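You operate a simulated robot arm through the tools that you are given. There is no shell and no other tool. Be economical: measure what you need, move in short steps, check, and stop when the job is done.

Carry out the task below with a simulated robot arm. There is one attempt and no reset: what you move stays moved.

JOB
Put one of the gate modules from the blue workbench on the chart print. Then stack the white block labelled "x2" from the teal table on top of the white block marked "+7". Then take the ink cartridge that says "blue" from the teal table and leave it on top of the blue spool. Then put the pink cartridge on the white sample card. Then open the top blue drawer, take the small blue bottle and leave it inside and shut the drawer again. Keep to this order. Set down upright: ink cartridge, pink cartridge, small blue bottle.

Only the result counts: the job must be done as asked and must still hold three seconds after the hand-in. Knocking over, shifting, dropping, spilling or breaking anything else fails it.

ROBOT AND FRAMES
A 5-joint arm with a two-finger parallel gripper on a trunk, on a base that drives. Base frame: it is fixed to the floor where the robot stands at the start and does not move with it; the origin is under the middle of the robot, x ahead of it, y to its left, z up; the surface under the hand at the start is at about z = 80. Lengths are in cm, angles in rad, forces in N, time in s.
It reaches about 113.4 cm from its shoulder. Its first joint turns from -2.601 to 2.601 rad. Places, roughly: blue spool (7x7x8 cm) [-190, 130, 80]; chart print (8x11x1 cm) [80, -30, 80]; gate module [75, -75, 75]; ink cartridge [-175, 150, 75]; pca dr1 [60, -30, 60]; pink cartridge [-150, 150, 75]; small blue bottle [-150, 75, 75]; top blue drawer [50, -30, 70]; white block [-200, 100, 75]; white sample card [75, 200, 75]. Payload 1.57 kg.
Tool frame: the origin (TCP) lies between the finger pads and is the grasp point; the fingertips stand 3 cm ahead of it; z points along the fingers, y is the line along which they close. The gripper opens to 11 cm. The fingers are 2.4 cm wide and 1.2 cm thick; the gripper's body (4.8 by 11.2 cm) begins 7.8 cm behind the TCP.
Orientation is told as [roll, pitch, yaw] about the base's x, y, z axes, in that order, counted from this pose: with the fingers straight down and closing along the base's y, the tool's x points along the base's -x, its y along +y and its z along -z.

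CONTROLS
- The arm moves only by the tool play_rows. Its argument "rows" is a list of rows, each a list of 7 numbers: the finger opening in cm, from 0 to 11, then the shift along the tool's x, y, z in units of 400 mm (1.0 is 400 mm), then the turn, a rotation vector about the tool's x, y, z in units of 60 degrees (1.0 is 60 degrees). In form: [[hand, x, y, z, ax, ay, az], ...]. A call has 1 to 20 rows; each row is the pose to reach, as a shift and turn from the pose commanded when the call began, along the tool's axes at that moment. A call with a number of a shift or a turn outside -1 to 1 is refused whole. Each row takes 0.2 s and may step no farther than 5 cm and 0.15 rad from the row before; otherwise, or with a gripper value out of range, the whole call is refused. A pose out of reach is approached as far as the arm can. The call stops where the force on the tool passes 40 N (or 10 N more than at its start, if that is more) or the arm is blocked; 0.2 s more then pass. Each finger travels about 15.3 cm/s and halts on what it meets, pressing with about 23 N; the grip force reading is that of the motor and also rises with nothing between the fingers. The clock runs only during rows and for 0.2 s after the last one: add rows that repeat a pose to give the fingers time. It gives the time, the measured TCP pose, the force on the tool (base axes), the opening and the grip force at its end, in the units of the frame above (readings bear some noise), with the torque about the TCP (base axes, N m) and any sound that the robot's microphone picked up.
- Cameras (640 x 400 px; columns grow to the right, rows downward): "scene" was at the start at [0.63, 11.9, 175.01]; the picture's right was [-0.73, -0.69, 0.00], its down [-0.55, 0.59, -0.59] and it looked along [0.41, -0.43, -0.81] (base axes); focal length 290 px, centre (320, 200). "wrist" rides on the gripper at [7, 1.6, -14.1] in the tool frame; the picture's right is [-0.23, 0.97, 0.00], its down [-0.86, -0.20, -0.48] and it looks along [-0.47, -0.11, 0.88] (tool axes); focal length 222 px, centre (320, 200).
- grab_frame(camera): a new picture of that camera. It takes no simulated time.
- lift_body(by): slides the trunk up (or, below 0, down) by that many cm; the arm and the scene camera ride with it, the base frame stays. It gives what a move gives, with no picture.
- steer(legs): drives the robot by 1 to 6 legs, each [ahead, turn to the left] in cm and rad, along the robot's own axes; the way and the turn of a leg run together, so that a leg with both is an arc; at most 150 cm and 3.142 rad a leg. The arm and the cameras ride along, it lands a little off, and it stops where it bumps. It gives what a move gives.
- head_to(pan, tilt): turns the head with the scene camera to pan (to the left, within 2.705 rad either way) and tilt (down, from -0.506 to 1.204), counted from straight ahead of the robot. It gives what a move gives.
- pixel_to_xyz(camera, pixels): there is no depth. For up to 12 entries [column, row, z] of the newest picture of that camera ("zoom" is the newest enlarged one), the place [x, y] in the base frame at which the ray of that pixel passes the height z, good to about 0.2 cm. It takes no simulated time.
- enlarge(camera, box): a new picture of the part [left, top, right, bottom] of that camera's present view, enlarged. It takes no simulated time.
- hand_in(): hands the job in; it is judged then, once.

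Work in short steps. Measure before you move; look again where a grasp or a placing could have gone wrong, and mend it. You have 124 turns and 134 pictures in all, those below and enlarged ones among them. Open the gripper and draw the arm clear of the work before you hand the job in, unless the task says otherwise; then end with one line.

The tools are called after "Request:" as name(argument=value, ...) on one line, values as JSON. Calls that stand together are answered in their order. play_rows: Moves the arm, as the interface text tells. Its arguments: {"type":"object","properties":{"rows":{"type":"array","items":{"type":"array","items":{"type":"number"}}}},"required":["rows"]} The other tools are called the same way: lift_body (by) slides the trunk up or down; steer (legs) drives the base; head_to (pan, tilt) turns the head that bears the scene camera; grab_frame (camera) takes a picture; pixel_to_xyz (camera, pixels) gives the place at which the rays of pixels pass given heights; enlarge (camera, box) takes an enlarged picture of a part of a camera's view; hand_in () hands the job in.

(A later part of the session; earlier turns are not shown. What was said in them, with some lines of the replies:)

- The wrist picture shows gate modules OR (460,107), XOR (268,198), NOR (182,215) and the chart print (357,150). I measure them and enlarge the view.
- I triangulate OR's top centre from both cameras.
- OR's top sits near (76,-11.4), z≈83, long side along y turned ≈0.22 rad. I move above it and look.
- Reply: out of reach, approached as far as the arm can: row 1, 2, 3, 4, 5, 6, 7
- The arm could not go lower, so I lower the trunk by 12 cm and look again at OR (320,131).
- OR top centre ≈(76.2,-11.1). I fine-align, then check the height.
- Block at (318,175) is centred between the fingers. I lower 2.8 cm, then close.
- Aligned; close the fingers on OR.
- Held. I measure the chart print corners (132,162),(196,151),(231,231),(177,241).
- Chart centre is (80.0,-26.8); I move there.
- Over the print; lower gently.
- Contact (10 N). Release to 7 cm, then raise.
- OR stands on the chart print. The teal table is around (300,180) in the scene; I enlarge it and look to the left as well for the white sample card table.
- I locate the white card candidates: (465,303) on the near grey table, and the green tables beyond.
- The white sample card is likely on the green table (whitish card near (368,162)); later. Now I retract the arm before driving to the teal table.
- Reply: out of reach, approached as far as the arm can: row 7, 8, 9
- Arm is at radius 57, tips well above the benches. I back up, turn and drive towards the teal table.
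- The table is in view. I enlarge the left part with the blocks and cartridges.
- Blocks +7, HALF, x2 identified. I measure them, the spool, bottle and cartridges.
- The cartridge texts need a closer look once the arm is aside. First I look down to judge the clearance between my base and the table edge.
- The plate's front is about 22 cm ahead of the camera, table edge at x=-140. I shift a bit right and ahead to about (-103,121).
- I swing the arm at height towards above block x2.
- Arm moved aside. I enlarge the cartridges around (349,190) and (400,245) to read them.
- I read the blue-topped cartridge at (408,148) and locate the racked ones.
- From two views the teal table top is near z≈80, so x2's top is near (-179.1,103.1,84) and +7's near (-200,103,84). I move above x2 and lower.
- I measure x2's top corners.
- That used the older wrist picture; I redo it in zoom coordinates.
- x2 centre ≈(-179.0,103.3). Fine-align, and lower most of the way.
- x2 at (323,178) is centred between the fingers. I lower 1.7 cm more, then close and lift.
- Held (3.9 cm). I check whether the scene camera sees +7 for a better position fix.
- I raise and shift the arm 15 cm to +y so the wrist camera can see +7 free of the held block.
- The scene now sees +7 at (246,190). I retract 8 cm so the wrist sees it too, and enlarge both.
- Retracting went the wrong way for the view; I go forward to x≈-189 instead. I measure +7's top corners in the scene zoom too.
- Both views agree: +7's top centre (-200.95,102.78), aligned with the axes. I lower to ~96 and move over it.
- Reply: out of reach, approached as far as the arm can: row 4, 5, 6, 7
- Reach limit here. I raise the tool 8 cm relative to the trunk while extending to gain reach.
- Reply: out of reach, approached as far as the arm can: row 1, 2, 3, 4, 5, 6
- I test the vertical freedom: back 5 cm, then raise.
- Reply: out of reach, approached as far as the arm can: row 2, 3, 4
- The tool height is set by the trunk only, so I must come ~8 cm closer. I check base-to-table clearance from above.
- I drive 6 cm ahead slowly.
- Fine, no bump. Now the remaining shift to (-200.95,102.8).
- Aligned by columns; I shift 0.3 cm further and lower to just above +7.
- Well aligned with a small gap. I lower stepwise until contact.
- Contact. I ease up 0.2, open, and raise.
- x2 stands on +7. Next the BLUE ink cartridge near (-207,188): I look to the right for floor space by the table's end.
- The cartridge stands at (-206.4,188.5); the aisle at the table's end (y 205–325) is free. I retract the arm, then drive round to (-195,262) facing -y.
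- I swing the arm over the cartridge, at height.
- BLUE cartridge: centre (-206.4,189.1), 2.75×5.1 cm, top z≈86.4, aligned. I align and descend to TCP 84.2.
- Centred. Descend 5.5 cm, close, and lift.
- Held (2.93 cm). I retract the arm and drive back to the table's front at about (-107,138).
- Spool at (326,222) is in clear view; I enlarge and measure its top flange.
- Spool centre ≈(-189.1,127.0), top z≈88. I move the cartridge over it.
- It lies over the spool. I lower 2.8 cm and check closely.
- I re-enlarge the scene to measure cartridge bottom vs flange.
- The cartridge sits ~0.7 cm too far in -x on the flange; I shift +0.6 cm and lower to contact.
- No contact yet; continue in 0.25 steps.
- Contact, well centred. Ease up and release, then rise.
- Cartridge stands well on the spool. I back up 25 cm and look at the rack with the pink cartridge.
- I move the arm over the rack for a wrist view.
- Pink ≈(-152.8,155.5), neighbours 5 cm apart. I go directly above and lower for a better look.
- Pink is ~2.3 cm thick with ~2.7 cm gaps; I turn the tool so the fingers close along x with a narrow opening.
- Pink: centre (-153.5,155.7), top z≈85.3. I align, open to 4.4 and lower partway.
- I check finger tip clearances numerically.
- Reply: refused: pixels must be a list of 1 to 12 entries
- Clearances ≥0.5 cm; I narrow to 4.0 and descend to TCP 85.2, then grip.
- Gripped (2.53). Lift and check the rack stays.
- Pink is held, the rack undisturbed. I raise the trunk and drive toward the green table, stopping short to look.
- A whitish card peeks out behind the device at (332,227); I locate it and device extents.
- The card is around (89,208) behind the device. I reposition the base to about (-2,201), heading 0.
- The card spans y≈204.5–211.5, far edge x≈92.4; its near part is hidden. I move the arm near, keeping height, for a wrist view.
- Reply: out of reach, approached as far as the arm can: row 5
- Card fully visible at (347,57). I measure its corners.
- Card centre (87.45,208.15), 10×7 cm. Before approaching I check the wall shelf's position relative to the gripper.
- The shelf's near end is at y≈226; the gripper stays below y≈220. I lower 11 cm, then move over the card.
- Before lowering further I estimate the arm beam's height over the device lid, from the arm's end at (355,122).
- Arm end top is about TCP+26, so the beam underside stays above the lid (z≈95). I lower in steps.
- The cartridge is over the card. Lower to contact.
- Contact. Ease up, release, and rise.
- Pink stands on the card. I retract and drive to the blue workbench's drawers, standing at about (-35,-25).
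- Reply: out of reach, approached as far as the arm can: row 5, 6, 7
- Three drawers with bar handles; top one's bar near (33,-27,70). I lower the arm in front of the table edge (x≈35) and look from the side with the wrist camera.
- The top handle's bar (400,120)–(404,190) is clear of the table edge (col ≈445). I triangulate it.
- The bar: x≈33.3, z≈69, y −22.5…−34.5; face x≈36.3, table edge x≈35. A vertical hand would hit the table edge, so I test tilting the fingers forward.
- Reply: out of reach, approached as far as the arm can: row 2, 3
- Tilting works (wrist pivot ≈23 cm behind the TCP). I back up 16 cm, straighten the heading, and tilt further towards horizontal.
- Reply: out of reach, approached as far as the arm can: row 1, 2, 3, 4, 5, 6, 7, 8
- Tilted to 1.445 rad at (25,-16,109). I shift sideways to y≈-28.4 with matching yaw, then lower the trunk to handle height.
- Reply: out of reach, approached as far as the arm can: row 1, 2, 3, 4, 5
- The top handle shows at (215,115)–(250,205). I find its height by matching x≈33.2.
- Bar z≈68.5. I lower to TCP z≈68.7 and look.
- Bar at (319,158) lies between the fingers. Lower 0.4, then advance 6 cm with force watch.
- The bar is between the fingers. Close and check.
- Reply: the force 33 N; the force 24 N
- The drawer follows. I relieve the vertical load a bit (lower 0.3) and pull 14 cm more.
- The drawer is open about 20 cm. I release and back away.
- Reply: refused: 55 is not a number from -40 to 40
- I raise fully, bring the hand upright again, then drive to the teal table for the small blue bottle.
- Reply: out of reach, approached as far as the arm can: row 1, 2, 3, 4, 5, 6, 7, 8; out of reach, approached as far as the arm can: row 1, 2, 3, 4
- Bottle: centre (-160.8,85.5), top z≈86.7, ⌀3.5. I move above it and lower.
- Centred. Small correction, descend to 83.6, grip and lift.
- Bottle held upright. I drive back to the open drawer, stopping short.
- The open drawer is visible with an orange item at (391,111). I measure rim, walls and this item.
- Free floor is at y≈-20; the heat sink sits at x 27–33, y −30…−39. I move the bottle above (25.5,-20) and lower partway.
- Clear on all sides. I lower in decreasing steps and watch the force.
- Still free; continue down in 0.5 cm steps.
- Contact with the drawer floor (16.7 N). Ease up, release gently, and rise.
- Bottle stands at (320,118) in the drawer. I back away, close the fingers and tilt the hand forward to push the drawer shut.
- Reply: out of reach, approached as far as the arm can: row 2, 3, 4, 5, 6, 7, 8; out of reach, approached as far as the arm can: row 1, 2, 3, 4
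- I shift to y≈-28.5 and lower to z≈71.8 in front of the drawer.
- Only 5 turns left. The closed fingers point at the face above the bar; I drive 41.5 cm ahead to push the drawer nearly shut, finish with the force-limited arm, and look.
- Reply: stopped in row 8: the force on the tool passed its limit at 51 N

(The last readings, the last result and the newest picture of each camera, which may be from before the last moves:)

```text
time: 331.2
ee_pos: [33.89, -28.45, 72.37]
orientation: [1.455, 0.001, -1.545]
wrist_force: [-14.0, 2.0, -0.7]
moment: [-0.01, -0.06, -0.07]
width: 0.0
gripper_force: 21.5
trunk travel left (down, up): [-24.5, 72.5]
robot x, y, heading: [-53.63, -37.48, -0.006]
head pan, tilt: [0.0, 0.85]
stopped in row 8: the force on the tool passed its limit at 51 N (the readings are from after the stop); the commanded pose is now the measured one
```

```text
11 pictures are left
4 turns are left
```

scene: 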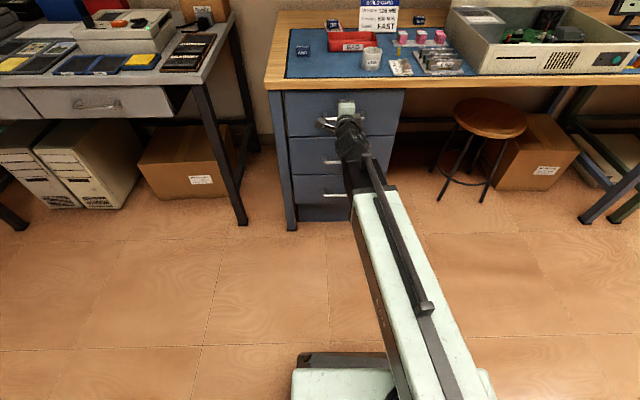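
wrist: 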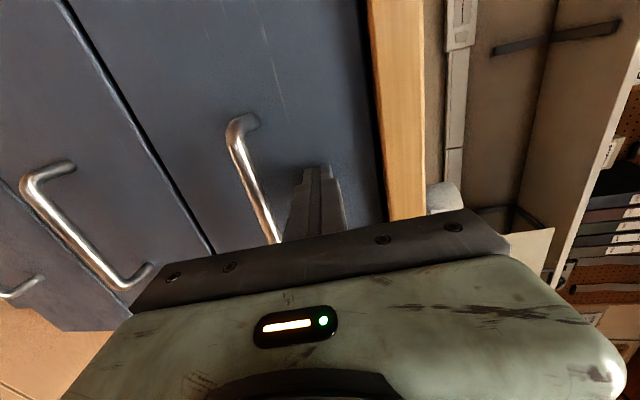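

The drawer is flush (stopped at 51 N with tips at x≈36.9). I back off, open the gripper and raise clear, with a final look.

Request:
steer(legs=[[-30, 0]])

Request:
play_rows(rows=[[5, 0, 0, 0, 0, 0, 0], [8, 0, 0, 0, 0, 0, 0], [8, 0, 0, 0, 0, 0, 0]])

Request:
lift_body(by=30)

Request:
enlarge(camera="scene", box=[240, 0, 460, 200])

```text
time: 333.2
ee_pos: [3.88, -28.18, 72.22]
orientation: [1.454, 0.001, -1.543]
wrist_force: [1.0, -0.2, 0.2]
moment: [0.0, -0.03, -0.02]
width: 0.02
gripper_force: 21.3
trunk travel left (down, up): [-24.5, 72.5]
robot x, y, heading: [-84.15, -37.19, -0.007]
head pan, tilt: [0.0, 0.85]
```

```text
time: 334.0
ee_pos: [3.82, -28.09, 72.23]
orientation: [1.454, 0.001, -1.542]
wrist_force: [0.6, 0.7, 0.4]
moment: [0.0, -0.02, -0.01]
width: 7.97
gripper_force: 0.0
trunk travel left (down, up): [-24.5, 72.5]
robot x, y, heading: [-84.12, -37.16, -0.002]
head pan, tilt: [0.0, 0.85]
```

```text
time: 337.0
ee_pos: [3.83, -28.08, 102.24]
orientation: [1.455, 0.003, -1.544]
wrist_force: [0.3, 0.8, -0.6]
moment: [0.0, -0.02, -0.03]
width: 8.01
gripper_force: 0.1
trunk travel left (down, up): [-54.5, 42.5]
robot x, y, heading: [-84.02, -37.22, -0.006]
head pan, tilt: [0.0, 0.85]
```

```text
2.00 times, centred on (350, 100) of scene
3 turns are left
```

zoom: 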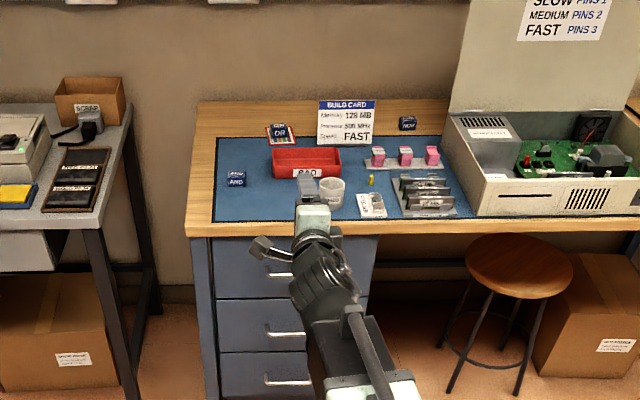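

The drawer is shut, OR stands on the chart print, and the arm is clear with its gripper open. I hand in.

Request:
hand_in()

```text
The job is handed in.
```

I did all five steps in the order you gave and handed the job in. The bottle stood upright in the drawer before I pushed it shut; I could not see inside after that.
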